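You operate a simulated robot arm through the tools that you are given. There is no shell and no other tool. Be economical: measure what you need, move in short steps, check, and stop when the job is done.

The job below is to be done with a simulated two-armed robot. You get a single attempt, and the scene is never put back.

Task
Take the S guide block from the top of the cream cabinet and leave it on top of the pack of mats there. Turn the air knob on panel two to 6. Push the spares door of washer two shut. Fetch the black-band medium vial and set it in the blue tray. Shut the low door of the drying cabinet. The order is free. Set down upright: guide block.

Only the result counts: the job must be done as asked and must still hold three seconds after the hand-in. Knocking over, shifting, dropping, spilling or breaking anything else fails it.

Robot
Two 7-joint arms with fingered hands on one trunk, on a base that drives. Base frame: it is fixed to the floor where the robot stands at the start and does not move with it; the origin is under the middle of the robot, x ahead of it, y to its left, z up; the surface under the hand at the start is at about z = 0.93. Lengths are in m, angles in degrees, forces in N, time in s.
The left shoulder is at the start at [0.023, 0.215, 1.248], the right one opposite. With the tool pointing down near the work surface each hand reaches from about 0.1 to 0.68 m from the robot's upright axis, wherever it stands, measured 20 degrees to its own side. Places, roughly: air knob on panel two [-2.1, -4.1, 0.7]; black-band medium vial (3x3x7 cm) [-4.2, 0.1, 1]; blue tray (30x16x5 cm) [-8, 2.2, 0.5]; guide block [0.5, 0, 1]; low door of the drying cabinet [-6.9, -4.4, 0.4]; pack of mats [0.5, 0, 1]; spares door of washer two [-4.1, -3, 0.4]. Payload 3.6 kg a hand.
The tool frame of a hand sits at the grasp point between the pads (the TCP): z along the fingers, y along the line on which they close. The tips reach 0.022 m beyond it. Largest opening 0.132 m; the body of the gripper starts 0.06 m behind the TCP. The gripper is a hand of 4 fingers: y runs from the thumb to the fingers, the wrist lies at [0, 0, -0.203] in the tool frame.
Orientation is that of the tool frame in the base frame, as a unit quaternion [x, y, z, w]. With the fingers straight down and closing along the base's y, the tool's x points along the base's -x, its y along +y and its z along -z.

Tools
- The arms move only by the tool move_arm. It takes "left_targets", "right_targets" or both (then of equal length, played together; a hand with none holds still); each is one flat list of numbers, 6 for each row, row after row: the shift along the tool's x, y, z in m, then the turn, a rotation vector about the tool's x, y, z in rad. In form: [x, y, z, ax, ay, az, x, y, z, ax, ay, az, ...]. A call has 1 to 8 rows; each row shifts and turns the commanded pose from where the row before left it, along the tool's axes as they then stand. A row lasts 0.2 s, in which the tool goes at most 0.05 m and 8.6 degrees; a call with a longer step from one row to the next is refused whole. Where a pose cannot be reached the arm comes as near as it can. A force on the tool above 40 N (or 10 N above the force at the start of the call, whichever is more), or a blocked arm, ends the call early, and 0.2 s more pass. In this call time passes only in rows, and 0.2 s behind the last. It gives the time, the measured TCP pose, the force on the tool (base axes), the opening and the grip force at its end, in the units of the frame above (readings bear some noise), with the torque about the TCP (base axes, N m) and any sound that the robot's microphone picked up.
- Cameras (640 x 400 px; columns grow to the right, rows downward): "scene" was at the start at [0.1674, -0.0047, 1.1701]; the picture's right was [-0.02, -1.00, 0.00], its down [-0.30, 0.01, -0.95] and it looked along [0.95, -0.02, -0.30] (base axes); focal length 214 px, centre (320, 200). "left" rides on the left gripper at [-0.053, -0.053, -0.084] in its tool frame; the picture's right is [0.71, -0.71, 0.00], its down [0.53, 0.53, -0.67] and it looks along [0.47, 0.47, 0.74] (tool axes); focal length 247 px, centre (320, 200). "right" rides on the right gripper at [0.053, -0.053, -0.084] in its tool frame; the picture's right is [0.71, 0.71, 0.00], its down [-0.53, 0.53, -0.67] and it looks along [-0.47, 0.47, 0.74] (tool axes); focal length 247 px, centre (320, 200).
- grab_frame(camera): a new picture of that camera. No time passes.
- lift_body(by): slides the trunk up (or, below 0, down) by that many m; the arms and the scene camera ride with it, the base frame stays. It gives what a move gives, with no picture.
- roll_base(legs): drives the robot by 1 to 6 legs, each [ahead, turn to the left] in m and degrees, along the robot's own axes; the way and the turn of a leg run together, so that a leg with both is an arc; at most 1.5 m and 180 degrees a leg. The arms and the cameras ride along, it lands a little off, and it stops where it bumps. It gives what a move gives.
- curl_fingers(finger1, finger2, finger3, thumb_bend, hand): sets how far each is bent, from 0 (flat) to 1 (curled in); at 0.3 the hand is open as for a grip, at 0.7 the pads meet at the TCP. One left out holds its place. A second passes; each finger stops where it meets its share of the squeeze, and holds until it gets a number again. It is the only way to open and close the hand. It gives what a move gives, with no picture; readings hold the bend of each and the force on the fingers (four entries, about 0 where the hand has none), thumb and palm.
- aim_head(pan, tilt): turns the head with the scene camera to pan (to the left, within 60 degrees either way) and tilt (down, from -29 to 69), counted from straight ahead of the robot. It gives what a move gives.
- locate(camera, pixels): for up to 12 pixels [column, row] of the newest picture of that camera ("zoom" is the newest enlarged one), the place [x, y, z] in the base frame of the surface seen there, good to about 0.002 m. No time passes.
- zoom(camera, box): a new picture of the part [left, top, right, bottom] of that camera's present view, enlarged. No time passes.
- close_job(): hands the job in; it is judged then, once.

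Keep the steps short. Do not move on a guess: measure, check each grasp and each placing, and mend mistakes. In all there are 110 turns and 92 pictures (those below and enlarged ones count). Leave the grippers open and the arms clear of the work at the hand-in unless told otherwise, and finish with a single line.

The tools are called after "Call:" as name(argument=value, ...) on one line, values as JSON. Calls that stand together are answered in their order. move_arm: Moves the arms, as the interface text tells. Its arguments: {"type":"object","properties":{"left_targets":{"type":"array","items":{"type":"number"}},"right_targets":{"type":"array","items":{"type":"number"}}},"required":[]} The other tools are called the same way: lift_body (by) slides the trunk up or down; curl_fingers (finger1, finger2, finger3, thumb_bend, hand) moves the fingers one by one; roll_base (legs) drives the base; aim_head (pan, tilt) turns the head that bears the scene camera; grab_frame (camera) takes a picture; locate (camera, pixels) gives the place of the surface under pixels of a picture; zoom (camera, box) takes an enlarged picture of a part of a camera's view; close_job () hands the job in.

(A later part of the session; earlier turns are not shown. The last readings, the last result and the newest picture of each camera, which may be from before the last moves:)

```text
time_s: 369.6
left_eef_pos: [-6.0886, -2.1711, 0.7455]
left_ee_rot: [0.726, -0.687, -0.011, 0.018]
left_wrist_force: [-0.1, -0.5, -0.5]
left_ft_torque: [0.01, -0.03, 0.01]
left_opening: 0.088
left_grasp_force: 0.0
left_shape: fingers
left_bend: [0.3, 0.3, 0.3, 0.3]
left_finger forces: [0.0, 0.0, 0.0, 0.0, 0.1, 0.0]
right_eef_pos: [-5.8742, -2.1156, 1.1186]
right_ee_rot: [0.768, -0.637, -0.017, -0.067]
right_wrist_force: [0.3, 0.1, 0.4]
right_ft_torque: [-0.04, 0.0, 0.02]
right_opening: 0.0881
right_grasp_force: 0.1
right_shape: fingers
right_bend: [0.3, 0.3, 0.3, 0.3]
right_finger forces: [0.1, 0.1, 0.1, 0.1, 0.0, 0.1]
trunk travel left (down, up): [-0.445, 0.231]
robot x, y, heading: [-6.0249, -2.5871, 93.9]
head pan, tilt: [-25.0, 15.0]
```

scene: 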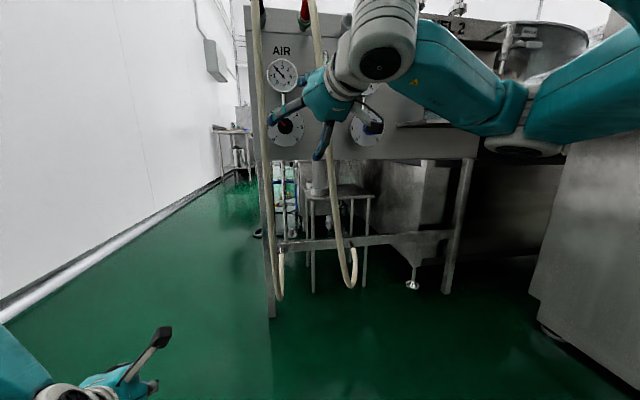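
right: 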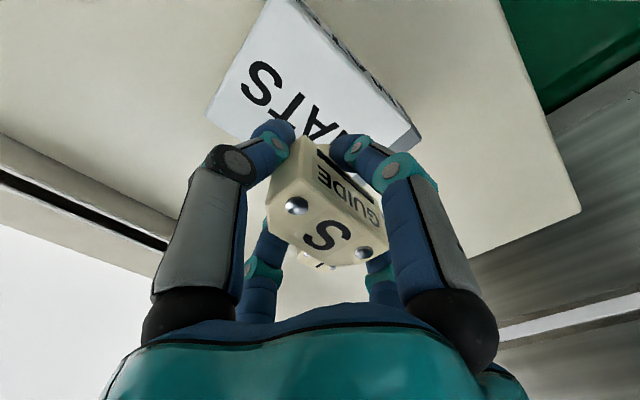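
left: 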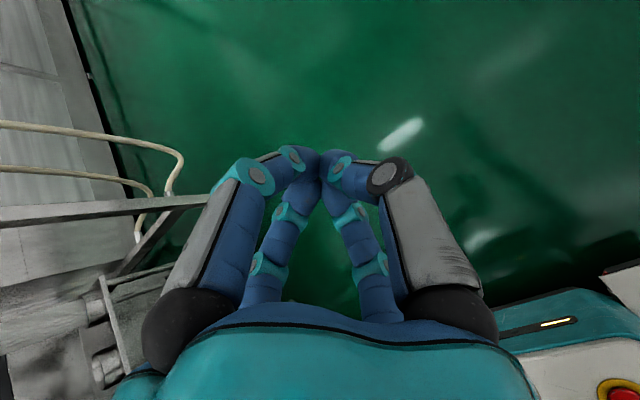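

Continue north, then turn to face +x and raise the trunk and left hand above the bench height.

Call:
roll_base(legs=[[1.5, 0]])

Call:
roll_base(legs=[[1.15, 0]])

Call:
lift_body(by=0.2)

Call:
move_arm(left_targets=[0, 0, -0.045, 0, 0, 0, 0, 0, -0.045, 0, 0, 0, 0, 0, -0.045, 0, 0, 0, 0, 0, -0.045, 0, 0, 0, 0, 0.02, -0.04, 0, 0, 0, 0, 0.02, -0.04, 0, 0, 0])

Call:
roll_base(legs=[[0, -50]])

Call:
roll_base(legs=[[0, -44]])

Call:
aim_head(pan=0, tilt=18)

Call:
grab_frame(camera="scene")

```text
time_s: 377.2
left_eef_pos: [-6.2198, -0.6366, 0.747]
left_ee_rot: [0.732, -0.681, -0.011, 0.018]
left_wrist_force: [0.0, 0.0, 0.1]
left_ft_torque: [0.01, 0.0, 0.01]
left_opening: 0.0881
left_grasp_force: 0.1
left_shape: fingers
left_bend: [0.3, 0.3, 0.3, 0.3]
left_finger forces: [0.0, 0.0, 0.0, 0.0, 0.0, 0.0]
right_eef_pos: [-6.0066, -0.5764, 1.1181]
right_ee_rot: [0.774, -0.63, -0.018, -0.067]
right_wrist_force: [0.1, -0.2, 0.9]
right_ft_torque: [0.01, -0.01, -0.01]
right_opening: 0.0877
right_grasp_force: 0.1
right_shape: fingers
right_bend: [0.3, 0.3, 0.3, 0.3]
right_finger forces: [0.0, 0.0, 0.0, 0.0, 0.0, 0.0]
trunk travel left (down, up): [-0.445, 0.231]
robot x, y, heading: [-6.1524, -1.0519, 95.5]
head pan, tilt: [-25.0, 15.0]
```

```text
time_s: 383.2
left_eef_pos: [-6.3255, 0.5399, 0.7483]
left_ee_rot: [0.732, -0.681, -0.01, 0.018]
left_wrist_force: [0.0, 0.0, -0.3]
left_ft_torque: [0.01, 0.0, 0.0]
left_opening: 0.0881
left_grasp_force: 0.1
left_shape: fingers
left_bend: [0.3, 0.3, 0.3, 0.3]
left_finger forces: [0.0, 0.0, 0.0, 0.0, 0.0, 0.0]
right_eef_pos: [-6.1114, 0.6012, 1.119]
right_ee_rot: [0.773, -0.631, -0.016, -0.067]
right_wrist_force: [0.3, 0.4, 0.0]
right_ft_torque: [-0.04, -0.01, -0.02]
right_opening: 0.0873
right_grasp_force: 0.1
right_shape: fingers
right_bend: [0.3, 0.3, 0.3, 0.3]
right_finger forces: [0.0, 0.1, 0.1, 0.1, 0.0, 0.0]
trunk travel left (down, up): [-0.445, 0.231]
robot x, y, heading: [-6.2572, 0.1292, 95.1]
head pan, tilt: [-25.0, 15.0]
```

```text
time_s: 385.4
left_eef_pos: [-6.3247, 0.5393, 0.9482]
left_ee_rot: [0.732, -0.681, -0.01, 0.018]
left_wrist_force: [-0.1, -0.5, -0.1]
left_ft_torque: [0.01, 0.01, 0.02]
left_opening: 0.0881
left_grasp_force: 0.1
left_shape: fingers
left_bend: [0.3, 0.3, 0.3, 0.3]
left_finger forces: [0.0, 0.1, 0.1, 0.0, 0.0, 0.0]
right_eef_pos: [-6.1109, 0.6006, 1.3191]
right_ee_rot: [0.773, -0.631, -0.018, -0.067]
right_wrist_force: [-0.1, -0.1, -0.3]
right_ft_torque: [0.01, 0.04, 0.01]
right_opening: 0.0877
right_grasp_force: 0.1
right_shape: fingers
right_bend: [0.3, 0.3, 0.3, 0.3]
right_finger forces: [0.0, 0.0, 0.0, 0.0, 0.0, 0.0]
trunk travel left (down, up): [-0.645, 0.031]
robot x, y, heading: [-6.2563, 0.1264, 95.2]
head pan, tilt: [-25.0, 15.0]
```

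```text
time_s: 386.8
left_eef_pos: [-6.357, 0.5368, 1.2105]
left_ee_rot: [0.732, -0.681, -0.011, 0.017]
left_wrist_force: [-1.0, 0.0, 0.4]
left_ft_torque: [0.01, 0.0, 0.01]
left_opening: 0.0881
left_grasp_force: 0.1
left_shape: fingers
left_bend: [0.3, 0.3, 0.3, 0.3]
left_finger forces: [0.0, 0.0, 0.1, 0.0, 0.1, 0.1]
right_eef_pos: [-6.1108, 0.5998, 1.3192]
right_ee_rot: [0.773, -0.63, -0.019, -0.067]
right_wrist_force: [-0.3, -0.6, 0.5]
right_ft_torque: [0.04, 0.01, 0.03]
right_opening: 0.0878
right_grasp_force: 0.1
right_shape: fingers
right_bend: [0.3, 0.3, 0.3, 0.3]
right_finger forces: [0.1, 0.0, 0.0, 0.0, 0.1, 0.1]
trunk travel left (down, up): [-0.645, 0.031]
robot x, y, heading: [-6.2589, 0.1274, 95.1]
head pan, tilt: [-25.0, 15.0]
```

```text
time_s: 390.1
left_eef_pos: [-5.9944, 0.4586, 1.2107]
left_ee_rot: [-0.364, 0.931, 0.018, -0.013]
left_wrist_force: [-0.1, -0.8, 0.3]
left_ft_torque: [0.02, 0.01, 0.03]
left_opening: 0.0879
left_grasp_force: 0.0
left_shape: fingers
left_bend: [0.3, 0.3, 0.3, 0.3]
left_finger forces: [0.0, 0.1, 0.1, 0.1, 0.0, 0.0]
right_eef_pos: [-5.792, 0.3048, 1.3192]
right_ee_rot: [-0.422, 0.904, -0.011, 0.068]
right_wrist_force: [1.0, 0.2, 0.0]
right_ft_torque: [0.03, 0.0, 0.02]
right_opening: 0.0879
right_grasp_force: 0.0
right_shape: fingers
right_bend: [0.3, 0.3, 0.3, 0.3]
right_finger forces: [0.1, 0.0, 0.0, 0.1, 0.1, 0.1]
trunk travel left (down, up): [-0.645, 0.031]
robot x, y, heading: [-6.2832, 0.1576, 43.8]
head pan, tilt: [-25.0, 15.0]
stopped in leg 1: the robot was blocked; the commanded pose is now the measured one
```

```text
time_s: 392.9
left_eef_pos: [-5.8668, 0.1695, 1.2117]
left_ee_rot: [0.014, 1.0, 0.021, -0.004]
left_wrist_force: [0.1, 0.2, 0.0]
left_ft_torque: [0.02, -0.04, 0.0]
left_opening: 0.0882
left_grasp_force: 0.0
left_shape: fingers
left_bend: [0.3, 0.3, 0.3, 0.3]
left_finger forces: [0.1, 0.1, 0.1, 0.1, 0.0, 0.0]
right_eef_pos: [-5.8303, -0.0833, 1.3209]
right_ee_rot: [-0.049, 0.996, -0.036, 0.06]
right_wrist_force: [-0.3, -0.8, 0.2]
right_ft_torque: [0.07, -0.03, -0.04]
right_opening: 0.0879
right_grasp_force: 0.1
right_shape: fingers
right_bend: [0.3, 0.3, 0.3, 0.3]
right_finger forces: [0.1, 0.0, 0.0, 0.0, 0.0, 0.0]
trunk travel left (down, up): [-0.645, 0.031]
robot x, y, heading: [-6.2834, 0.1968, -0.1]
head pan, tilt: [-25.0, 15.0]
stopped in leg 1: the robot was blocked; the commanded pose is now the measured one
```

```text
time_s: 393.8
left_eef_pos: [-5.8652, 0.1715, 1.2109]
left_ee_rot: [0.013, 1.0, 0.021, -0.004]
left_wrist_force: [1.4, -0.3, 0.7]
left_ft_torque: [0.03, 0.01, -0.01]
left_opening: 0.0879
left_grasp_force: 0.1
left_shape: fingers
left_bend: [0.3, 0.3, 0.3, 0.3]
left_finger forces: [0.0, 0.0, 0.0, 0.0, 0.0, 0.0]
right_eef_pos: [-5.8297, -0.079, 1.3224]
right_ee_rot: [-0.05, 0.996, -0.038, 0.059]
right_wrist_force: [0.1, 0.3, -0.1]
right_ft_torque: [0.01, 0.0, -0.02]
right_opening: 0.0877
right_grasp_force: 0.0
right_shape: fingers
right_bend: [0.3, 0.3, 0.3, 0.3]
right_finger forces: [0.0, 0.0, 0.0, 0.1, 0.0, 0.0]
trunk travel left (down, up): [-0.645, 0.031]
robot x, y, heading: [-6.2864, 0.1977, -0.2]
head pan, tilt: [0.0, 18.0]
```

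```text
7 pictures are left
```

scene: 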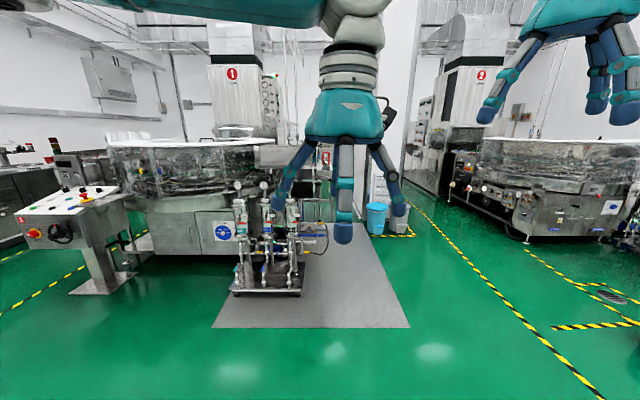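

The vial should be on the stainless infeed at about (300,155), partly behind the hand. Locate surfaces around it and the obstacles before it.

Call:
locate(camera="scene", pixels=[[265, 155], [285, 150], [300, 160], [315, 165], [325, 157], [270, 290], [235, 292], [300, 288], [300, 245], [320, 240], [315, 145], [400, 215]])

Call:
move_arm(left_targets=[0, 0.04, 0, 0, 0, 0, 0, 0.04, 0, 0, 0, 0, 0, 0.04, 0, 0, 0, 0, 0, 0.04, 0, 0, 0, 0, 0, 0.03, 0, 0, 0, 0], right_targets=[0, -0.03, 0, 0, 0, 0, 0, -0.03, 0, 0, 0, 0, 0, -0.03, 0, 0, 0, 0, 0, -0.03, 0, 0, 0, 0, 0, 0, 0, 0, 0, 0])

Call:
zoom(camera="scene", box=[220, 110, 400, 250])

```text
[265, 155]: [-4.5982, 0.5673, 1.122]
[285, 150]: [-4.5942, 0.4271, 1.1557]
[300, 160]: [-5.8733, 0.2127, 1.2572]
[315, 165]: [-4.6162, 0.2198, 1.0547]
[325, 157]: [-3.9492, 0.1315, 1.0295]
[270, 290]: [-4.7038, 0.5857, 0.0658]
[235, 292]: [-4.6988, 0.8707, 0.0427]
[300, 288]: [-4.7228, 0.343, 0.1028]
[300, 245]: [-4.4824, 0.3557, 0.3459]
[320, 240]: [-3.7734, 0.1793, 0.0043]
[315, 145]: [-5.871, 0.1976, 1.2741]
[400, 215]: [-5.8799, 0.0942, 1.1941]
```

```text
time_s: 395.0
left_eef_pos: [-5.8633, 0.365, 1.2175]
left_ee_rot: [0.013, 1.0, 0.021, -0.004]
left_wrist_force: [-1.1, -0.3, 0.7]
left_ft_torque: [-0.01, 0.03, -0.01]
left_opening: 0.0877
left_grasp_force: 0.1
left_shape: fingers
left_bend: [0.3, 0.3, 0.3, 0.3]
left_finger forces: [0.0, 0.1, 0.0, 0.0, 0.0, 0.0]
right_eef_pos: [-5.8172, -0.1979, 1.3309]
right_ee_rot: [-0.05, 0.996, -0.039, 0.058]
right_wrist_force: [0.0, 0.7, 0.5]
right_ft_torque: [0.01, 0.01, -0.01]
right_opening: 0.0875
right_grasp_force: 0.0
right_shape: fingers
right_bend: [0.3, 0.3, 0.3, 0.3]
right_finger forces: [0.0, 0.1, 0.0, 0.0, 0.0, 0.1]
trunk travel left (down, up): [-0.645, 0.031]
robot x, y, heading: [-6.2835, 0.1954, -0.0]
head pan, tilt: [0.0, 18.0]
```

```text
2.86 times, centred on (310, 180) of scene
```

zoom: 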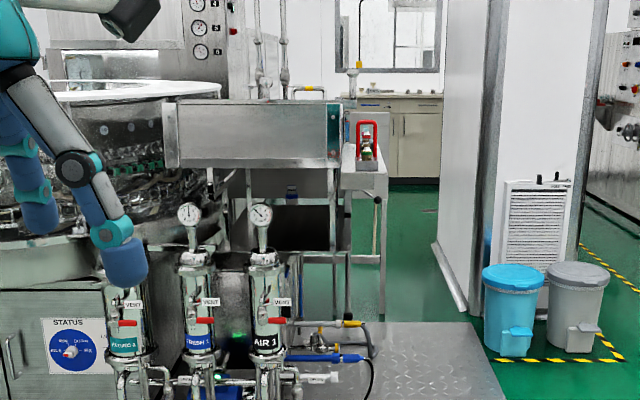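

A red rack with vials stands on a small shelf right of the chute, near (−4.1,0.1). I'll come from the south: drive to about (−4.3,−0.5) and face +y.

Call:
roll_base(legs=[[0, -21]])

Call:
roll_base(legs=[[1.4, 0]])

Call:
roll_base(legs=[[0.7, 0]])

Call:
roll_base(legs=[[0, 40]])

Call:
roll_base(legs=[[0, 40]])

Call:
roll_base(legs=[[0, 30]])

Call:
aim_head(pan=0, tilt=25)

```text
time_s: 396.5
left_eef_pos: [-5.8337, 0.2005, 1.2189]
left_ee_rot: [0.199, 0.98, 0.022, 0.0]
left_wrist_force: [0.4, 0.6, 0.7]
left_ft_torque: [-0.01, 0.01, -0.03]
left_opening: 0.0882
left_grasp_force: 0.1
left_shape: fingers
left_bend: [0.3, 0.3, 0.3, 0.3]
left_finger forces: [0.1, 0.1, 0.0, 0.1, 0.0, 0.0]
right_eef_pos: [-5.9979, -0.3399, 1.3296]
right_ee_rot: [0.135, 0.988, -0.047, 0.052]
right_wrist_force: [0.3, -0.6, 0.2]
right_ft_torque: [-0.01, 0.02, 0.02]
right_opening: 0.0877
right_grasp_force: 0.1
right_shape: fingers
right_bend: [0.3, 0.3, 0.3, 0.3]
right_finger forces: [0.0, 0.1, 0.1, 0.0, 0.0, 0.0]
trunk travel left (down, up): [-0.645, 0.031]
robot x, y, heading: [-6.2793, 0.2092, -21.4]
head pan, tilt: [0.0, 18.0]
```

```text
time_s: 403.5
left_eef_pos: [-4.539, -0.2997, 1.2191]
left_ee_rot: [0.194, 0.981, 0.022, -0.001]
left_wrist_force: [-0.4, 0.0, -0.9]
left_ft_torque: [0.0, -0.01, 0.02]
left_opening: 0.0879
left_grasp_force: 0.0
left_shape: fingers
left_bend: [0.3, 0.3, 0.3, 0.3]
left_finger forces: [0.0, 0.0, 0.0, 0.0, 0.0, 0.1]
right_eef_pos: [-4.697, -0.8398, 1.3302]
right_ee_rot: [0.131, 0.989, -0.047, 0.051]
right_wrist_force: [0.4, -0.3, 0.5]
right_ft_torque: [0.04, 0.0, -0.02]
right_opening: 0.0878
right_grasp_force: 0.0
right_shape: fingers
right_bend: [0.3, 0.3, 0.3, 0.3]
right_finger forces: [0.0, 0.0, 0.0, 0.1, 0.0, 0.0]
trunk travel left (down, up): [-0.645, 0.031]
robot x, y, heading: [-4.9855, -0.2928, -20.7]
head pan, tilt: [0.0, 18.0]
```

```text
time_s: 407.4
left_eef_pos: [-3.8679, -0.5741, 1.2194]
left_ee_rot: [0.206, 0.978, 0.021, 0.0]
left_wrist_force: [-0.5, -0.4, 0.2]
left_ft_torque: [0.01, 0.0, 0.03]
left_opening: 0.0878
left_grasp_force: 0.2
left_shape: fingers
left_bend: [0.3, 0.3, 0.3, 0.3]
left_finger forces: [0.0, 0.0, 0.0, 0.1, 0.1, 0.0]
right_eef_pos: [-4.0388, -1.112, 1.3322]
right_ee_rot: [0.143, 0.987, -0.047, 0.051]
right_wrist_force: [-0.2, -0.5, -0.1]
right_ft_torque: [0.0, -0.02, -0.01]
right_opening: 0.0877
right_grasp_force: 0.1
right_shape: fingers
right_bend: [0.3, 0.3, 0.3, 0.3]
right_finger forces: [0.0, 0.1, 0.0, 0.0, 0.0, 0.1]
trunk travel left (down, up): [-0.645, 0.031]
robot x, y, heading: [-4.3174, -0.5558, -22.0]
head pan, tilt: [0.0, 18.0]
```

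```text
time_s: 409.7
left_eef_pos: [-3.9622, -0.2878, 1.2213]
left_ee_rot: [-0.139, 0.99, 0.02, -0.007]
left_wrist_force: [0.1, 0.6, -0.2]
left_ft_torque: [-0.06, -0.01, 0.02]
left_opening: 0.0881
left_grasp_force: 0.1
left_shape: fingers
left_bend: [0.3, 0.3, 0.3, 0.3]
left_finger forces: [0.0, 0.0, 0.1, 0.0, 0.1, 0.0]
right_eef_pos: [-3.75, -0.8099, 1.3313]
right_ee_rot: [-0.2, 0.977, -0.028, 0.065]
right_wrist_force: [0.0, 0.7, 0.0]
right_ft_torque: [-0.03, -0.01, -0.01]
right_opening: 0.0877
right_grasp_force: 0.0
right_shape: fingers
right_bend: [0.3, 0.3, 0.3, 0.3]
right_finger forces: [0.1, 0.1, 0.0, 0.0, 0.0, 0.1]
trunk travel left (down, up): [-0.645, 0.031]
robot x, y, heading: [-4.3068, -0.5882, 17.6]
head pan, tilt: [0.0, 18.0]
```

```text
time_s: 412.1
left_eef_pos: [-4.248, -0.1306, 1.2196]
left_ee_rot: [-0.48, 0.877, 0.016, -0.014]
left_wrist_force: [-0.2, 0.7, -0.6]
left_ft_torque: [0.0, 0.01, 0.01]
left_opening: 0.0878
left_grasp_force: 0.0
left_shape: fingers
left_bend: [0.3, 0.3, 0.3, 0.3]
left_finger forces: [0.1, 0.0, 0.1, 0.0, 0.0, 0.1]
right_eef_pos: [-3.7418, -0.3812, 1.3322]
right_ee_rot: [-0.533, 0.843, -0.003, 0.069]
right_wrist_force: [0.1, 0.6, 0.1]
right_ft_torque: [-0.01, 0.01, 0.02]
right_opening: 0.0876
right_grasp_force: 0.1
right_shape: fingers
right_bend: [0.3, 0.3, 0.3, 0.3]
right_finger forces: [0.0, 0.0, 0.0, 0.1, 0.0, 0.0]
trunk travel left (down, up): [-0.645, 0.031]
robot x, y, heading: [-4.28, -0.6027, 58.9]
head pan, tilt: [0.0, 18.0]
```

```text
time_s: 414.0
left_eef_pos: [-4.4953, -0.1832, 1.2225]
left_ee_rot: [-0.698, 0.716, 0.011, -0.017]
left_wrist_force: [-0.8, -0.4, -0.1]
left_ft_torque: [0.01, -0.03, 0.03]
left_opening: 0.0879
left_grasp_force: 0.2
left_shape: fingers
left_bend: [0.3, 0.3, 0.3, 0.3]
left_finger forces: [0.0, 0.1, 0.0, 0.0, 0.0, 0.1]
right_eef_pos: [-3.9332, -0.1365, 1.3321]
right_ee_rot: [0.74, -0.669, -0.015, -0.068]
right_wrist_force: [0.4, 0.1, 0.1]
right_ft_torque: [-0.01, 0.0, -0.02]
right_opening: 0.0878
right_grasp_force: 0.0
right_shape: fingers
right_bend: [0.3, 0.3, 0.3, 0.3]
right_finger forces: [0.0, 0.1, 0.0, 0.0, 0.0, 0.0]
trunk travel left (down, up): [-0.645, 0.031]
robot x, y, heading: [-4.2523, -0.6011, 89.4]
head pan, tilt: [0.0, 18.0]
```

```text
time_s: 414.7
left_eef_pos: [-4.497, -0.1826, 1.2215]
left_ee_rot: [-0.698, 0.716, 0.011, -0.016]
left_wrist_force: [0.3, 0.2, 0.5]
left_ft_torque: [-0.03, -0.03, 0.02]
left_opening: 0.0878
left_grasp_force: 0.1
left_shape: fingers
left_bend: [0.3, 0.3, 0.3, 0.3]
left_finger forces: [0.0, 0.0, 0.0, 0.0, 0.0, 0.0]
right_eef_pos: [-3.935, -0.1381, 1.3341]
right_ee_rot: [0.739, -0.67, -0.015, -0.069]
right_wrist_force: [0.0, 0.2, -0.6]
right_ft_torque: [-0.02, 0.01, 0.02]
right_opening: 0.0873
right_grasp_force: 0.0
right_shape: fingers
right_bend: [0.3, 0.3, 0.3, 0.3]
right_finger forces: [0.1, 0.1, 0.1, 0.0, 0.1, 0.0]
trunk travel left (down, up): [-0.645, 0.031]
robot x, y, heading: [-4.2516, -0.5996, 89.7]
head pan, tilt: [0.0, 25.0]
```

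Take an enlarged view of the rack.

Call:
zoom(camera="scene", box=[250, 140, 430, 260])

```text
3.33 times, centred on (340, 200) of scene
```

zoom: 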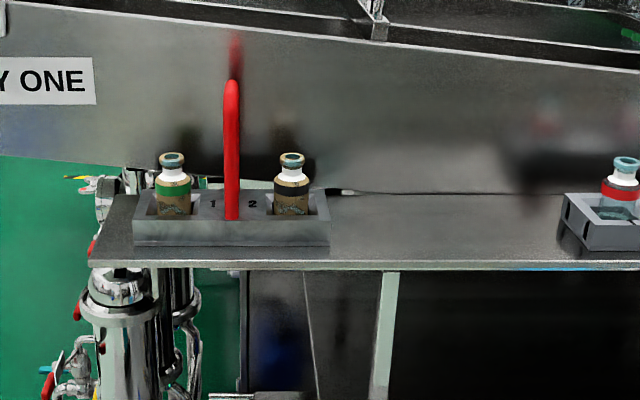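

Black-band vial is in slot 2 at (291,185). Measure it and its surroundings.

Call:
locate(camera="zoom", pixels=[[291, 157], [291, 175], [291, 187], [291, 200], [277, 187], [305, 187], [328, 215], [255, 235], [231, 90], [231, 210], [291, 140], [322, 195]])

```text
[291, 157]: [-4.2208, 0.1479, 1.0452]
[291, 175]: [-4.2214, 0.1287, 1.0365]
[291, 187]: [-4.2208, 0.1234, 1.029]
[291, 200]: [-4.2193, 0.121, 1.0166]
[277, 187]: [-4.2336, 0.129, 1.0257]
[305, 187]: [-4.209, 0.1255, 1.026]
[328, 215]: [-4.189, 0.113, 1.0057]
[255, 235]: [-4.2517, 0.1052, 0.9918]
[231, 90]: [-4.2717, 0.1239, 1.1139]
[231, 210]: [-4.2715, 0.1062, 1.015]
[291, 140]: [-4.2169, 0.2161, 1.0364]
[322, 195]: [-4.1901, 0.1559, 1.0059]
```

Vial centre ≈ (−4.221,0.1365), top 1.047; rack walls top 1.006; red handle 5 cm to its west, chute wall 8 cm behind. The left hand rolled +77° (closing along y, camera to the south-east) fits. Position the base, roll, and preshape the fingers to 0.57.

Call:
roll_base(legs=[[0, -13]])

Call:
roll_base(legs=[[0.15, 0]])

Call:
move_arm(left_targets=[0, 0, 0, 0, 0, 0.149, 0, 0, 0, 0, 0, 0.149, 0, 0, 0, 0, 0, 0.149, 0, 0, 0, 0, 0, 0.149, 0, 0, 0, 0, 0, 0.149, 0, 0, 0, 0, 0, 0.149, 0, 0, 0, 0, 0, 0.149, 0, 0, 0, 0, 0, 0.149])

Call:
curl_fingers(hand="left", finger1=0.57, finger2=0.57, finger3=0.57, thumb_bend=0.57)

```text
time_s: 415.9
left_eef_pos: [-4.39, -0.1401, 1.2231]
left_ee_rot: [-0.608, 0.793, 0.013, -0.016]
left_wrist_force: [0.0, -0.6, 0.0]
left_ft_torque: [0.02, -0.04, 0.03]
left_opening: 0.088
left_grasp_force: 0.0
left_shape: fingers
left_bend: [0.3, 0.3, 0.3, 0.3]
left_finger forces: [0.0, 0.0, 0.0, 0.1, 0.0, 0.0]
right_eef_pos: [-3.8331, -0.2266, 1.333]
right_ee_rot: [-0.657, 0.751, 0.008, 0.069]
right_wrist_force: [0.5, 0.1, 0.1]
right_ft_torque: [-0.01, 0.03, 0.0]
right_opening: 0.0877
right_grasp_force: 0.1
right_shape: fingers
right_bend: [0.3, 0.3, 0.3, 0.3]
right_finger forces: [0.1, 0.1, 0.0, 0.0, 0.0, 0.0]
trunk travel left (down, up): [-0.645, 0.031]
robot x, y, heading: [-4.26, -0.5985, 76.4]
head pan, tilt: [0.0, 25.0]
```

```text
time_s: 417.3
left_eef_pos: [-4.352, 0.0101, 1.2225]
left_ee_rot: [-0.608, 0.794, 0.013, -0.017]
left_wrist_force: [0.1, 0.1, 0.2]
left_ft_torque: [-0.02, 0.01, 0.01]
left_opening: 0.0879
left_grasp_force: 0.0
left_shape: fingers
left_bend: [0.3, 0.3, 0.3, 0.3]
left_finger forces: [0.0, 0.0, 0.1, 0.0, 0.1, 0.1]
right_eef_pos: [-3.7966, -0.0779, 1.3337]
right_ee_rot: [-0.654, 0.753, 0.006, 0.069]
right_wrist_force: [-0.1, -0.2, -0.9]
right_ft_torque: [-0.02, 0.02, 0.02]
right_opening: 0.0877
right_grasp_force: 0.0
right_shape: fingers
right_bend: [0.3, 0.3, 0.3, 0.3]
right_finger forces: [0.0, 0.1, 0.0, 0.1, 0.0, 0.1]
trunk travel left (down, up): [-0.645, 0.031]
robot x, y, heading: [-4.2275, -0.4523, 76.2]
head pan, tilt: [0.0, 25.0]
```

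```text
time_s: 419.1
left_eef_pos: [-4.3531, 0.0097, 1.2228]
left_ee_rot: [-0.054, 0.998, 0.002, -0.02]
left_wrist_force: [-0.2, -0.2, -0.7]
left_ft_torque: [0.01, 0.0, 0.01]
left_opening: 0.0879
left_grasp_force: 0.1
left_shape: fingers
left_bend: [0.3, 0.3, 0.3, 0.3]
left_finger forces: [0.1, 0.0, 0.0, 0.0, 0.1, 0.0]
right_eef_pos: [-3.7956, -0.0794, 1.3339]
right_ee_rot: [-0.654, 0.753, 0.007, 0.07]
right_wrist_force: [0.5, -0.1, -0.4]
right_ft_torque: [0.02, 0.02, -0.03]
right_opening: 0.0877
right_grasp_force: 0.1
right_shape: fingers
right_bend: [0.3, 0.3, 0.3, 0.3]
right_finger forces: [0.0, 0.0, 0.0, 0.0, 0.1, 0.0]
trunk travel left (down, up): [-0.645, 0.031]
robot x, y, heading: [-4.2307, -0.4495, 76.1]
head pan, tilt: [0.0, 25.0]
```

```text
time_s: 420.1
left_eef_pos: [-4.3513, 0.0099, 1.2228]
left_ee_rot: [-0.057, 0.998, 0.003, -0.02]
left_wrist_force: [-0.5, 0.7, -0.6]
left_ft_torque: [-0.01, 0.01, 0.04]
left_opening: 0.0268
left_grasp_force: 0.1
left_shape: fingers
left_bend: [0.56, 0.56, 0.56, 0.56]
left_finger forces: [0.0, 0.0, 0.0, 0.0, 0.0, 0.0]
right_eef_pos: [-3.7949, -0.0788, 1.3339]
right_ee_rot: [-0.655, 0.753, 0.007, 0.07]
right_wrist_force: [0.0, 0.2, 0.2]
right_ft_torque: [-0.02, 0.04, 0.01]
right_opening: 0.0876
right_grasp_force: 0.0
right_shape: fingers
right_bend: [0.3, 0.3, 0.3, 0.3]
right_finger forces: [0.0, 0.0, 0.1, 0.0, 0.0, 0.0]
trunk travel left (down, up): [-0.645, 0.031]
robot x, y, heading: [-4.2299, -0.4522, 76.0]
head pan, tilt: [0.0, 25.0]
```

Near the handle I'll come in diagonally and grip only the cap/neck with fingertips. Open to 0.5, move above the vial and roll back 45°.

Call:
curl_fingers(hand="left", finger1=0.5, finger2=0.5, finger3=0.5, thumb_bend=0.5)

Call:
move_arm(left_targets=[-0.0288, 0.0222, 0, 0, 0, 0, -0.0288, 0.0222, 0, 0, 0, 0, -0.0288, 0.0222, 0, 0, 0, 0, -0.0288, 0.0222, 0, 0, 0, 0, -0.0288, 0.0222, 0, 0, 0, 0])

Call:
move_arm(left_targets=[0, 0, 0, 0, 0, -0.14, 0, 0, 0, 0, 0, -0.14, 0, 0, 0, 0, 0, -0.14, 0, 0, 0, 0, 0, -0.14, 0, 0, 0, 0, 0, -0.14, 0, 0, 0, 0, 0, -0.085])

```text
time_s: 421.1
left_eef_pos: [-4.3522, 0.0098, 1.2228]
left_ee_rot: [-0.057, 0.998, 0.002, -0.021]
left_wrist_force: [0.2, -0.4, -0.3]
left_ft_torque: [-0.02, 0.0, -0.01]
left_opening: 0.0403
left_grasp_force: 0.0
left_shape: fingers
left_bend: [0.5, 0.5, 0.5, 0.5]
left_finger forces: [0.0, 0.1, 0.0, 0.0, 0.1, 0.0]
right_eef_pos: [-3.7955, -0.078, 1.334]
right_ee_rot: [-0.655, 0.752, 0.008, 0.07]
right_wrist_force: [-0.2, -0.4, 0.7]
right_ft_torque: [-0.03, 0.02, 0.01]
right_opening: 0.0876
right_grasp_force: 0.1
right_shape: fingers
right_bend: [0.3, 0.3, 0.3, 0.3]
right_finger forces: [0.0, 0.0, 0.0, 0.1, 0.0, 0.0]
trunk travel left (down, up): [-0.645, 0.031]
robot x, y, heading: [-4.2283, -0.4551, 75.9]
head pan, tilt: [0.0, 25.0]
```

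```text
time_s: 422.3
left_eef_pos: [-4.2201, 0.1369, 1.22]
left_ee_rot: [-0.056, 0.998, 0.003, -0.022]
left_wrist_force: [-0.5, -1.4, -0.1]
left_ft_torque: [0.02, 0.0, -0.03]
left_opening: 0.0402
left_grasp_force: 0.1
left_shape: fingers
left_bend: [0.5, 0.5, 0.5, 0.5]
left_finger forces: [0.1, 0.0, 0.0, 0.1, 0.0, 0.0]
right_eef_pos: [-3.7942, -0.0792, 1.3344]
right_ee_rot: [-0.655, 0.753, 0.007, 0.07]
right_wrist_force: [0.0, 1.0, 0.1]
right_ft_torque: [0.02, 0.05, -0.01]
right_opening: 0.0879
right_grasp_force: 0.1
right_shape: fingers
right_bend: [0.3, 0.3, 0.3, 0.3]
right_finger forces: [0.0, 0.0, 0.0, 0.0, 0.1, 0.0]
trunk travel left (down, up): [-0.645, 0.031]
robot x, y, heading: [-4.2252, -0.4523, 76.0]
head pan, tilt: [0.0, 25.0]
```

```text
time_s: 423.7
left_eef_pos: [-4.2211, 0.1375, 1.2178]
left_ee_rot: [-0.435, 0.9, 0.01, -0.018]
left_wrist_force: [1.4, 0.0, -0.2]
left_ft_torque: [0.0, -0.02, 0.01]
left_opening: 0.0405
left_grasp_force: 0.0
left_shape: fingers
left_bend: [0.5, 0.5, 0.5, 0.5]
left_finger forces: [0.0, 0.1, 0.0, 0.1, 0.1, 0.0]
right_eef_pos: [-3.7952, -0.0797, 1.3352]
right_ee_rot: [-0.654, 0.753, 0.007, 0.071]
right_wrist_force: [-0.7, -1.2, 0.9]
right_ft_torque: [-0.01, -0.01, 0.02]
right_opening: 0.0878
right_grasp_force: 0.0
right_shape: fingers
right_bend: [0.3, 0.3, 0.3, 0.3]
right_finger forces: [0.0, 0.0, 0.1, 0.0, 0.0, 0.1]
trunk travel left (down, up): [-0.645, 0.031]
robot x, y, heading: [-4.2272, -0.4537, 76.1]
head pan, tilt: [0.0, 25.0]
5 turns are left
```

Few turns remain, so I batch: descend onto the cap, close, lift, back off, drive round to in front of the blue tray, lower the trunk and look.

Call:
move_arm(left_targets=[-0.0009, -0.0011, 0.034, 0, 0, 0, -0.0009, -0.0011, 0.034, 0, 0, 0, -0.0009, -0.0011, 0.034, 0, 0, 0, -0.0009, -0.0011, 0.034, 0, 0, 0, -0.0009, -0.0011, 0.03, 0, 0, 0])

Call:
curl_fingers(hand="left", finger1=0.72, finger2=0.72, finger3=0.72, thumb_bend=0.72)

Call:
move_arm(left_targets=[0, 0, -0.02, 0, 0, 0, 0, 0, -0.035, 0, 0, 0, 0, 0, -0.04, 0, 0, 0, 0, 0, -0.04, 0, 0, 0, 0, 0, -0.04, 0, 0, 0])

Call:
zoom(camera="scene", box=[230, 90, 430, 250])

Call:
roll_base(legs=[[-0.5, 0]])

Call:
roll_base(legs=[[0, 42]])

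Call:
roll_base(legs=[[0, 42]])

Call:
roll_base(legs=[[1.4, 0]])

Call:
roll_base(legs=[[0.7, 0]])

Call:
roll_base(legs=[[0, -28]])

Call:
roll_base(legs=[[0, -28]])

Call:
roll_base(legs=[[1.3, 0]])

Call:
roll_base(legs=[[1.1, 0]])

Call:
roll_base(legs=[[0, 38]])

Call:
roll_base(legs=[[0, 38]])

```text
time_s: 424.9
left_eef_pos: [-4.2222, 0.1359, 1.0506]
left_ee_rot: [-0.433, 0.901, 0.01, -0.017]
left_wrist_force: [1.7, -0.3, -0.2]
left_ft_torque: [-0.02, 0.02, -0.01]
left_opening: 0.0401
left_grasp_force: 0.4
left_shape: fingers
left_bend: [0.5, 0.5, 0.5, 0.5]
left_finger forces: [0.0, 0.8, 0.1, 0.0, 0.0, 0.0]
right_eef_pos: [-3.7959, -0.079, 1.3343]
right_ee_rot: [-0.654, 0.753, 0.007, 0.071]
right_wrist_force: [-0.1, 0.7, -0.2]
right_ft_torque: [0.01, -0.01, 0.03]
right_opening: 0.0876
right_grasp_force: 0.0
right_shape: fingers
right_bend: [0.3, 0.3, 0.3, 0.3]
right_finger forces: [0.0, 0.1, 0.2, 0.1, 0.0, 0.0]
trunk travel left (down, up): [-0.645, 0.031]
robot x, y, heading: [-4.2265, -0.454, 76.2]
head pan, tilt: [0.0, 25.0]
```

```text
time_s: 425.9
left_eef_pos: [-4.2236, 0.1361, 1.0511]
left_ee_rot: [-0.434, 0.901, 0.01, -0.018]
left_wrist_force: [-1.0, 0.3, 1.3]
left_ft_torque: [-0.02, 0.0, 0.02]
left_opening: 0.0109
left_grasp_force: 14.6
left_shape: fingers
left_bend: [0.62, 0.62, 0.63, 0.64]
left_finger forces: [7.3, 6.1, 4.6, 0.0, 9.6, 0.0]
right_eef_pos: [-3.7962, -0.0791, 1.3344]
right_ee_rot: [-0.655, 0.753, 0.006, 0.07]
right_wrist_force: [0.2, -0.3, 0.0]
right_ft_torque: [-0.01, 0.04, 0.0]
right_opening: 0.0876
right_grasp_force: 0.1
right_shape: fingers
right_bend: [0.3, 0.3, 0.3, 0.3]
right_finger forces: [0.1, 0.0, 0.0, 0.1, 0.1, 0.0]
trunk travel left (down, up): [-0.645, 0.031]
robot x, y, heading: [-4.2271, -0.4542, 75.9]
head pan, tilt: [0.0, 25.0]
```

```text
time_s: 427.1
left_eef_pos: [-4.2145, 0.1379, 1.2282]
left_ee_rot: [-0.434, 0.901, 0.011, -0.018]
left_wrist_force: [-0.7, -0.1, -0.8]
left_ft_torque: [-0.03, 0.02, -0.01]
left_opening: 0.0103
left_grasp_force: 12.6
left_shape: fingers
left_bend: [0.62, 0.64, 0.65, 0.64]
left_finger forces: [7.4, 4.5, 4.6, 0.0, 9.0, 0.0]
right_eef_pos: [-3.7951, -0.0809, 1.3342]
right_ee_rot: [-0.655, 0.753, 0.007, 0.07]
right_wrist_force: [-0.3, -0.7, 0.4]
right_ft_torque: [-0.02, -0.01, 0.0]
right_opening: 0.0876
right_grasp_force: 0.0
right_shape: fingers
right_bend: [0.3, 0.3, 0.3, 0.3]
right_finger forces: [0.0, 0.0, 0.0, 0.1, 0.0, 0.0]
trunk travel left (down, up): [-0.645, 0.031]
robot x, y, heading: [-4.2236, -0.4522, 76.0]
head pan, tilt: [0.0, 25.0]
```

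```text
2.50 times, centred on (330, 170) of scene
```

zoom: 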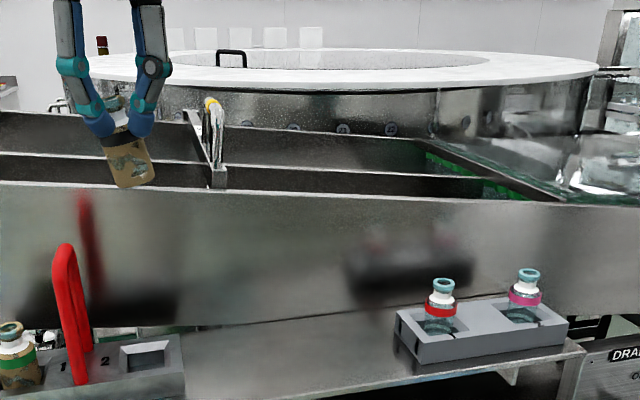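

```text
time_s: 430.0
left_eef_pos: [-4.3338, -0.3392, 1.23]
left_ee_rot: [-0.434, 0.9, 0.01, -0.018]
left_wrist_force: [-0.1, -0.4, 0.7]
left_ft_torque: [0.01, -0.01, -0.02]
left_opening: 0.0107
left_grasp_force: 13.0
left_shape: fingers
left_bend: [0.62, 0.64, 0.65, 0.64]
left_finger forces: [7.4, 4.5, 4.7, 0.1, 8.8, 0.1]
right_eef_pos: [-3.9165, -0.5557, 1.334]
right_ee_rot: [-0.655, 0.752, 0.007, 0.071]
right_wrist_force: [-0.4, -0.3, 0.2]
right_ft_torque: [0.0, -0.02, 0.0]
right_opening: 0.0878
right_grasp_force: 0.1
right_shape: fingers
right_bend: [0.3, 0.3, 0.3, 0.3]
right_finger forces: [0.1, 0.0, 0.0, 0.0, 0.0, 0.1]
trunk travel left (down, up): [-0.645, 0.031]
robot x, y, heading: [-4.3472, -0.9314, 75.9]
head pan, tilt: [0.0, 25.0]
```

```text
time_s: 432.4
left_eef_pos: [-4.7348, -0.4856, 1.2291]
left_ee_rot: [0.73, -0.683, -0.003, 0.021]
left_wrist_force: [-0.5, 1.1, -0.1]
left_ft_torque: [-0.01, 0.01, 0.03]
left_opening: 0.0105
left_grasp_force: 12.5
left_shape: fingers
left_bend: [0.62, 0.64, 0.65, 0.65]
left_finger forces: [7.4, 4.6, 4.2, 0.0, 8.8, 0.0]
right_eef_pos: [-4.2795, -0.3646, 1.3338]
right_ee_rot: [0.883, -0.464, -0.032, -0.062]
right_wrist_force: [-0.9, -0.6, 0.2]
right_ft_torque: [-0.02, 0.0, -0.01]
right_opening: 0.0876
right_grasp_force: 0.1
right_shape: fingers
right_bend: [0.3, 0.3, 0.3, 0.3]
right_finger forces: [0.0, 0.0, 0.0, 0.0, 0.0, 0.0]
trunk travel left (down, up): [-0.645, 0.031]
robot x, y, heading: [-4.3116, -0.9177, 118.4]
head pan, tilt: [0.0, 25.0]
```

```text
time_s: 434.8
left_eef_pos: [-4.9168, -0.8792, 1.2307]
left_ee_rot: [0.928, -0.372, 0.004, 0.02]
left_wrist_force: [-0.4, -0.3, -0.1]
left_ft_torque: [-0.01, 0.01, 0.0]
left_opening: 0.0102
left_grasp_force: 12.0
left_shape: fingers
left_bend: [0.62, 0.64, 0.65, 0.65]
left_finger forces: [7.4, 4.9, 4.0, 0.0, 8.6, 0.0]
right_eef_pos: [-4.6627, -0.4828, 1.3356]
right_ee_rot: [0.991, -0.114, -0.052, -0.047]
right_wrist_force: [0.3, 0.2, 0.5]
right_ft_torque: [0.0, 0.0, 0.01]
right_opening: 0.0878
right_grasp_force: 0.0
right_shape: fingers
right_bend: [0.3, 0.3, 0.3, 0.3]
right_finger forces: [0.0, 0.0, 0.0, 0.0, 0.1, 0.0]
trunk travel left (down, up): [-0.645, 0.031]
robot x, y, heading: [-4.3075, -0.88, 160.7]
head pan, tilt: [0.0, 25.0]
```

```text
time_s: 441.8
left_eef_pos: [-6.237, -0.4411, 1.2298]
left_ee_rot: [0.931, -0.364, 0.006, 0.02]
left_wrist_force: [-0.1, -0.1, -0.6]
left_ft_torque: [0.01, 0.03, 0.0]
left_opening: 0.0101
left_grasp_force: 12.1
left_shape: fingers
left_bend: [0.62, 0.64, 0.65, 0.65]
left_finger forces: [7.4, 5.2, 3.9, 0.0, 8.7, 0.0]
right_eef_pos: [-5.9887, -0.0411, 1.3353]
right_ee_rot: [0.992, -0.106, -0.054, -0.047]
right_wrist_force: [-0.3, 0.4, 0.7]
right_ft_torque: [0.01, -0.01, -0.01]
right_opening: 0.0877
right_grasp_force: 0.0
right_shape: fingers
right_bend: [0.3, 0.3, 0.3, 0.3]
right_finger forces: [0.0, 0.1, 0.1, 0.1, 0.1, 0.0]
trunk travel left (down, up): [-0.645, 0.031]
robot x, y, heading: [-5.6243, -0.4266, 161.6]
head pan, tilt: [0.0, 25.0]
```

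```text
time_s: 445.6
left_eef_pos: [-6.8986, -0.2137, 1.231]
left_ee_rot: [0.929, -0.368, 0.006, 0.02]
left_wrist_force: [-0.5, 0.0, -0.2]
left_ft_torque: [-0.03, -0.01, 0.02]
left_opening: 0.0102
left_grasp_force: 12.7
left_shape: fingers
left_bend: [0.62, 0.64, 0.65, 0.65]
left_finger forces: [7.4, 5.2, 4.0, 0.0, 8.7, 0.0]
right_eef_pos: [-6.6491, 0.1851, 1.336]
right_ee_rot: [0.992, -0.109, -0.051, -0.047]
right_wrist_force: [0.1, 0.9, -0.1]
right_ft_torque: [0.01, 0.01, -0.04]
right_opening: 0.0876
right_grasp_force: 0.2
right_shape: fingers
right_bend: [0.3, 0.3, 0.3, 0.3]
right_finger forces: [0.0, 0.0, 0.0, 0.0, 0.1, 0.0]
trunk travel left (down, up): [-0.645, 0.031]
robot x, y, heading: [-6.288, -0.2055, 161.4]
head pan, tilt: [0.0, 25.0]
```

```text
time_s: 447.5
left_eef_pos: [-6.8315, 0.0749, 1.2329]
left_ee_rot: [0.813, -0.582, 0.0, 0.02]
left_wrist_force: [-0.4, 0.2, -0.4]
left_ft_torque: [0.0, 0.04, 0.01]
left_opening: 0.0102
left_grasp_force: 12.8
left_shape: fingers
left_bend: [0.62, 0.64, 0.65, 0.65]
left_finger forces: [7.0, 5.3, 3.9, 0.1, 8.3, 0.0]
right_eef_pos: [-6.4221, 0.3095, 1.3361]
right_ee_rot: [0.936, -0.346, -0.039, -0.058]
right_wrist_force: [-0.8, 0.6, 0.4]
right_ft_torque: [0.02, -0.02, -0.02]
right_opening: 0.0879
right_grasp_force: 0.0
right_shape: fingers
right_bend: [0.3, 0.3, 0.3, 0.3]
right_finger forces: [0.1, 0.0, 0.1, 0.0, 0.0, 0.0]
trunk travel left (down, up): [-0.645, 0.031]
robot x, y, heading: [-6.3047, -0.2209, 133.1]
head pan, tilt: [0.0, 25.0]
```

```text
time_s: 449.3
left_eef_pos: [-6.6316, 0.2905, 1.232]
left_ee_rot: [-0.649, 0.76, 0.005, -0.02]
left_wrist_force: [0.4, 0.0, 0.0]
left_ft_torque: [0.01, -0.02, -0.01]
left_opening: 0.0097
left_grasp_force: 12.1
left_shape: fingers
left_bend: [0.62, 0.64, 0.65, 0.65]
left_finger forces: [7.1, 5.4, 3.8, 0.1, 8.2, 0.0]
right_eef_pos: [-6.16, 0.3061, 1.3372]
right_ee_rot: [0.824, -0.562, -0.024, -0.066]
right_wrist_force: [-0.9, -0.7, 0.2]
right_ft_torque: [0.01, -0.02, 0.0]
right_opening: 0.0877
right_grasp_force: 0.1
right_shape: fingers
right_bend: [0.3, 0.3, 0.3, 0.3]
right_finger forces: [0.0, 0.0, 0.1, 0.0, 0.1, 0.1]
trunk travel left (down, up): [-0.645, 0.031]
robot x, y, heading: [-6.3297, -0.2259, 105.2]
head pan, tilt: [0.0, 25.0]
```

```text
time_s: 455.9
left_eef_pos: [-6.9548, 1.5668, 1.2328]
left_ee_rot: [-0.64, 0.768, 0.005, -0.02]
left_wrist_force: [0.4, -0.2, 0.0]
left_ft_torque: [0.0, 0.03, -0.01]
left_opening: 0.0099
left_grasp_force: 11.6
left_shape: fingers
left_bend: [0.62, 0.64, 0.66, 0.65]
left_finger forces: [6.4, 5.6, 3.6, 0.0, 7.3, 0.0]
right_eef_pos: [-6.4834, 1.5727, 1.3372]
right_ee_rot: [0.818, -0.571, -0.025, -0.066]
right_wrist_force: [-0.2, 0.3, 0.2]
right_ft_torque: [0.01, -0.02, 0.03]
right_opening: 0.0877
right_grasp_force: 0.1
right_shape: fingers
right_bend: [0.3, 0.3, 0.3, 0.3]
right_finger forces: [0.0, 0.0, 0.1, 0.0, 0.0, 0.1]
trunk travel left (down, up): [-0.645, 0.031]
robot x, y, heading: [-6.6654, 1.0457, 104.2]
head pan, tilt: [0.0, 25.0]
```

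```text
time_s: 461.5
left_eef_pos: [-7.194, 2.6338, 1.2337]
left_ee_rot: [-0.63, 0.776, 0.006, -0.019]
left_wrist_force: [-0.1, -0.3, -0.3]
left_ft_torque: [0.01, 0.02, -0.01]
left_opening: 0.0094
left_grasp_force: 11.7
left_shape: fingers
left_bend: [0.62, 0.64, 0.66, 0.65]
left_finger forces: [6.3, 5.7, 3.6, 0.1, 7.3, 0.1]
right_eef_pos: [-6.7223, 2.627, 1.3367]
right_ee_rot: [0.81, -0.581, -0.024, -0.067]
right_wrist_force: [0.3, -0.4, 0.2]
right_ft_torque: [0.02, 0.0, 0.01]
right_opening: 0.0878
right_grasp_force: 0.2
right_shape: fingers
right_bend: [0.3, 0.3, 0.3, 0.3]
right_finger forces: [0.0, 0.1, 0.1, 0.1, 0.1, 0.0]
trunk travel left (down, up): [-0.645, 0.031]
robot x, y, heading: [-6.9199, 2.1022, 102.6]
head pan, tilt: [0.0, 25.0]
```

```text
time_s: 463.7
left_eef_pos: [-7.4636, 2.3484, 1.2324]
left_ee_rot: [0.85, -0.527, 0.0, 0.02]
left_wrist_force: [-0.7, -0.2, -0.6]
left_ft_torque: [0.01, -0.04, -0.01]
left_opening: 0.0093
left_grasp_force: 11.3
left_shape: fingers
left_bend: [0.63, 0.64, 0.66, 0.65]
left_finger forces: [6.1, 6.2, 3.5, 0.1, 6.8, 0.0]
right_eef_pos: [-7.0887, 2.6358, 1.3382]
right_ee_rot: [0.956, -0.284, -0.043, -0.056]
right_wrist_force: [-0.3, 1.3, -0.1]
right_ft_torque: [-0.03, 0.0, -0.01]
right_opening: 0.0877
right_grasp_force: 0.0
right_shape: fingers
right_bend: [0.3, 0.3, 0.3, 0.3]
right_finger forces: [0.0, 0.1, 0.1, 0.1, 0.0, 0.0]
trunk travel left (down, up): [-0.645, 0.031]
robot x, y, heading: [-6.8996, 2.1326, 140.9]
head pan, tilt: [0.0, 25.0]
```

```text
time_s: 465.9
left_eef_pos: [-7.4807, 1.956, 1.234]
left_ee_rot: [0.974, -0.224, 0.009, 0.018]
left_wrist_force: [0.2, -0.3, 0.1]
left_ft_torque: [0.04, -0.04, -0.01]
left_opening: 0.0089
left_grasp_force: 11.4
left_shape: fingers
left_bend: [0.63, 0.64, 0.66, 0.65]
left_finger forces: [6.2, 6.5, 3.4, 0.1, 6.6, 0.1]
right_eef_pos: [-7.3612, 2.4118, 1.3387]
right_ee_rot: [0.997, 0.042, -0.058, -0.038]
right_wrist_force: [-0.6, 0.1, 0.6]
right_ft_torque: [0.0, 0.02, -0.02]
right_opening: 0.0879
right_grasp_force: 0.2
right_shape: fingers
right_bend: [0.3, 0.3, 0.3, 0.3]
right_finger forces: [0.0, 0.0, 0.0, 0.0, 0.0, 0.0]
trunk travel left (down, up): [-0.645, 0.031]
robot x, y, heading: [-6.8994, 2.1641, 177.9]
head pan, tilt: [0.0, 25.0]
```

Call:
lift_body(by=-0.35)

Call:
aim_head(pan=0, tilt=22)

Call:
grab_frame(camera="scene")

```text
time_s: 469.3
left_eef_pos: [-7.4785, 1.9565, 0.8845]
left_ee_rot: [0.975, -0.223, 0.007, 0.018]
left_wrist_force: [0.4, -0.3, -0.8]
left_ft_torque: [-0.03, 0.01, -0.02]
left_opening: 0.0086
left_grasp_force: 11.1
left_shape: fingers
left_bend: [0.63, 0.64, 0.66, 0.66]
left_finger forces: [6.1, 6.7, 3.5, 0.1, 6.4, 0.0]
right_eef_pos: [-7.3587, 2.4116, 0.9894]
right_ee_rot: [0.997, 0.041, -0.061, -0.038]
right_wrist_force: [1.6, -0.1, 0.4]
right_ft_torque: [0.01, -0.04, 0.02]
right_opening: 0.0878
right_grasp_force: 0.1
right_shape: fingers
right_bend: [0.3, 0.3, 0.3, 0.3]
right_finger forces: [0.0, 0.0, 0.0, 0.0, 0.0, 0.0]
trunk travel left (down, up): [-0.295, 0.381]
robot x, y, heading: [-6.8946, 2.1647, 178.3]
head pan, tilt: [0.0, 25.0]
```

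```text
time_s: 470.0
left_eef_pos: [-7.4777, 1.9558, 0.8847]
left_ee_rot: [0.975, -0.223, 0.008, 0.018]
left_wrist_force: [-0.1, 0.5, -0.6]
left_ft_torque: [0.0, -0.04, -0.03]
left_opening: 0.0091
left_grasp_force: 11.1
left_shape: fingers
left_bend: [0.63, 0.64, 0.66, 0.66]
left_finger forces: [6.0, 6.7, 3.5, 0.0, 6.5, 0.1]
right_eef_pos: [-7.3577, 2.4137, 0.989]
right_ee_rot: [0.997, 0.041, -0.06, -0.038]
right_wrist_force: [0.3, 0.2, 0.4]
right_ft_torque: [0.01, -0.01, -0.03]
right_opening: 0.0879
right_grasp_force: 0.1
right_shape: fingers
right_bend: [0.3, 0.3, 0.3, 0.3]
right_finger forces: [0.0, 0.0, 0.0, 0.0, 0.0, 0.1]
trunk travel left (down, up): [-0.295, 0.381]
robot x, y, heading: [-6.899, 2.1606, 178.2]
head pan, tilt: [0.0, 22.0]
```

```text
3 pictures are left
4 turns are left
```

scene: 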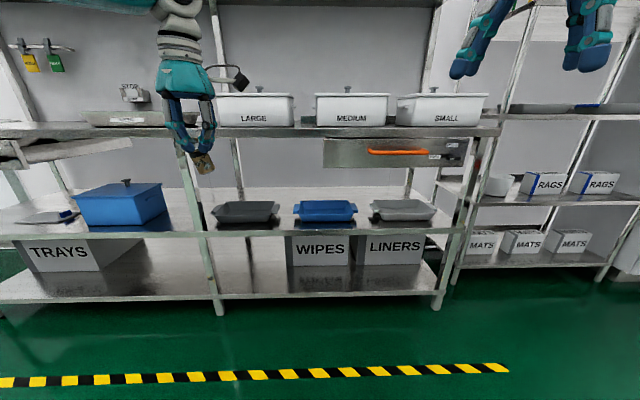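

The vial is held (11 N). Blue tray is at (325,212) on the middle shelf. I measure it and the shelf edges, and prepare: left hand down to tray height and tilted 49° forward, right hand drawn back.

Call:
locate(camera="scene", pixels=[[298, 204], [354, 204], [300, 220], [350, 220], [325, 208], [325, 216], [325, 232], [300, 235], [300, 133], [340, 166], [210, 130], [270, 215]])

Call:
move_arm(left_targets=[-0.001, -0.0153, 0.0443, 0, 0, 0, -0.001, -0.0153, 0.0443, 0, 0, 0, -0.001, -0.0153, 0.0443, 0, 0, 0, -0.001, -0.0153, 0.0443, 0, 0, 0, -0.001, -0.0153, 0.0443, 0, 0, 0, -0.001, -0.0153, 0.0443, 0, 0, 0, -0.001, -0.0153, 0.0443, 0, 0, 0], right_targets=[0.042, -0.01, 0, 0, 0, 0, 0.042, -0.01, 0, 0, 0, 0, 0.042, -0.01, 0, 0, 0, 0, 0.042, -0.01, 0, 0, 0, 0, 0.042, -0.01, 0, 0, 0, 0, 0.03, -0.01, 0, 0, 0, 0, 0, 0, 0, 0, 0, 0])

Call:
move_arm(left_targets=[0, 0, 0, -0.0617, -0.128, 0, 0, 0, 0, -0.0617, -0.128, 0, 0, 0, 0, -0.0617, -0.128, 0, 0, 0, 0, -0.0617, -0.128, 0, 0, 0, 0, -0.0617, -0.128, 0, 0, 0, 0, -0.0617, -0.128, 0])

Call:
grab_frame(camera="scene")

```text
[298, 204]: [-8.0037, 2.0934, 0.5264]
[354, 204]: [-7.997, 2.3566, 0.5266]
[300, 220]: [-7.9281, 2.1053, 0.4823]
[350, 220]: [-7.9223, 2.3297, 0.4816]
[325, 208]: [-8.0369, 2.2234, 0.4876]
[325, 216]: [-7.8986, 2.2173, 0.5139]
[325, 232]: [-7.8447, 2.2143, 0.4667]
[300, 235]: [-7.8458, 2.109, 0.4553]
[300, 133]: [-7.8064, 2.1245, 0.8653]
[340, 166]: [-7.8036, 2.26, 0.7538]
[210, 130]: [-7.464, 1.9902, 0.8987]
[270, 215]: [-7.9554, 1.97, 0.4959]
```

```text
time_s: 471.6
left_eef_pos: [-7.435, 2.0424, 0.5695]
left_ee_rot: [0.975, -0.223, 0.008, 0.019]
left_wrist_force: [0.3, -0.3, 0.1]
left_ft_torque: [0.0, -0.04, 0.0]
left_opening: 0.0085
left_grasp_force: 10.9
left_shape: fingers
left_bend: [0.63, 0.64, 0.66, 0.66]
left_finger forces: [6.0, 6.9, 3.5, 0.0, 5.7, 0.1]
right_eef_pos: [-7.1652, 2.4785, 0.9721]
right_ee_rot: [0.997, 0.041, -0.057, -0.038]
right_wrist_force: [-0.9, 0.7, -0.1]
right_ft_torque: [0.0, 0.0, 0.03]
right_opening: 0.0876
right_grasp_force: 0.1
right_shape: fingers
right_bend: [0.3, 0.3, 0.3, 0.3]
right_finger forces: [0.0, 0.1, 0.0, 0.0, 0.0, 0.0]
right hand out of reach, approached as far as the arm can: row 5, 6
trunk travel left (down, up): [-0.295, 0.381]
robot x, y, heading: [-6.897, 2.1634, 178.2]
head pan, tilt: [0.0, 22.0]
```

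```text
time_s: 473.0
left_eef_pos: [-7.4359, 2.0443, 0.5702]
left_ee_rot: [0.886, -0.212, -0.398, 0.109]
left_wrist_force: [0.0, -0.4, -0.9]
left_ft_torque: [0.03, -0.02, -0.01]
left_opening: 0.0
left_grasp_force: 9.5
left_shape: fingers
left_bend: [0.66, 0.65, 0.66, 0.69]
left_finger forces: [4.8, 4.9, 5.1, 0.0, 3.4, 0.0]
right_eef_pos: [-7.1647, 2.4779, 0.9733]
right_ee_rot: [0.997, 0.041, -0.059, -0.038]
right_wrist_force: [0.0, -0.6, -0.2]
right_ft_torque: [-0.01, -0.02, -0.03]
right_opening: 0.0874
right_grasp_force: 0.1
right_shape: fingers
right_bend: [0.3, 0.3, 0.3, 0.3]
right_finger forces: [0.1, 0.0, 0.0, 0.0, 0.0, 0.1]
trunk travel left (down, up): [-0.295, 0.381]
robot x, y, heading: [-6.8975, 2.162, 178.1]
head pan, tilt: [0.0, 22.0]
```

```text
2 pictures are left
3 turns are left
```

scene: 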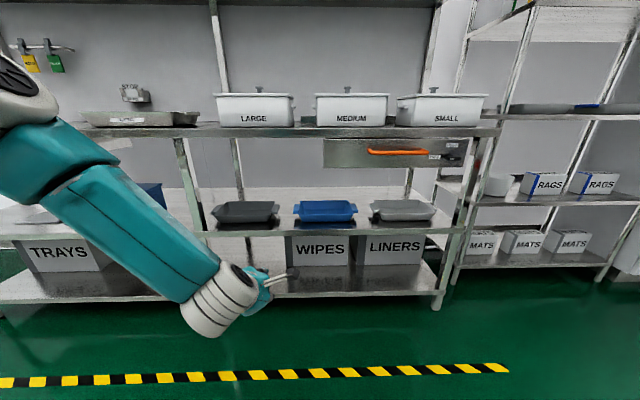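

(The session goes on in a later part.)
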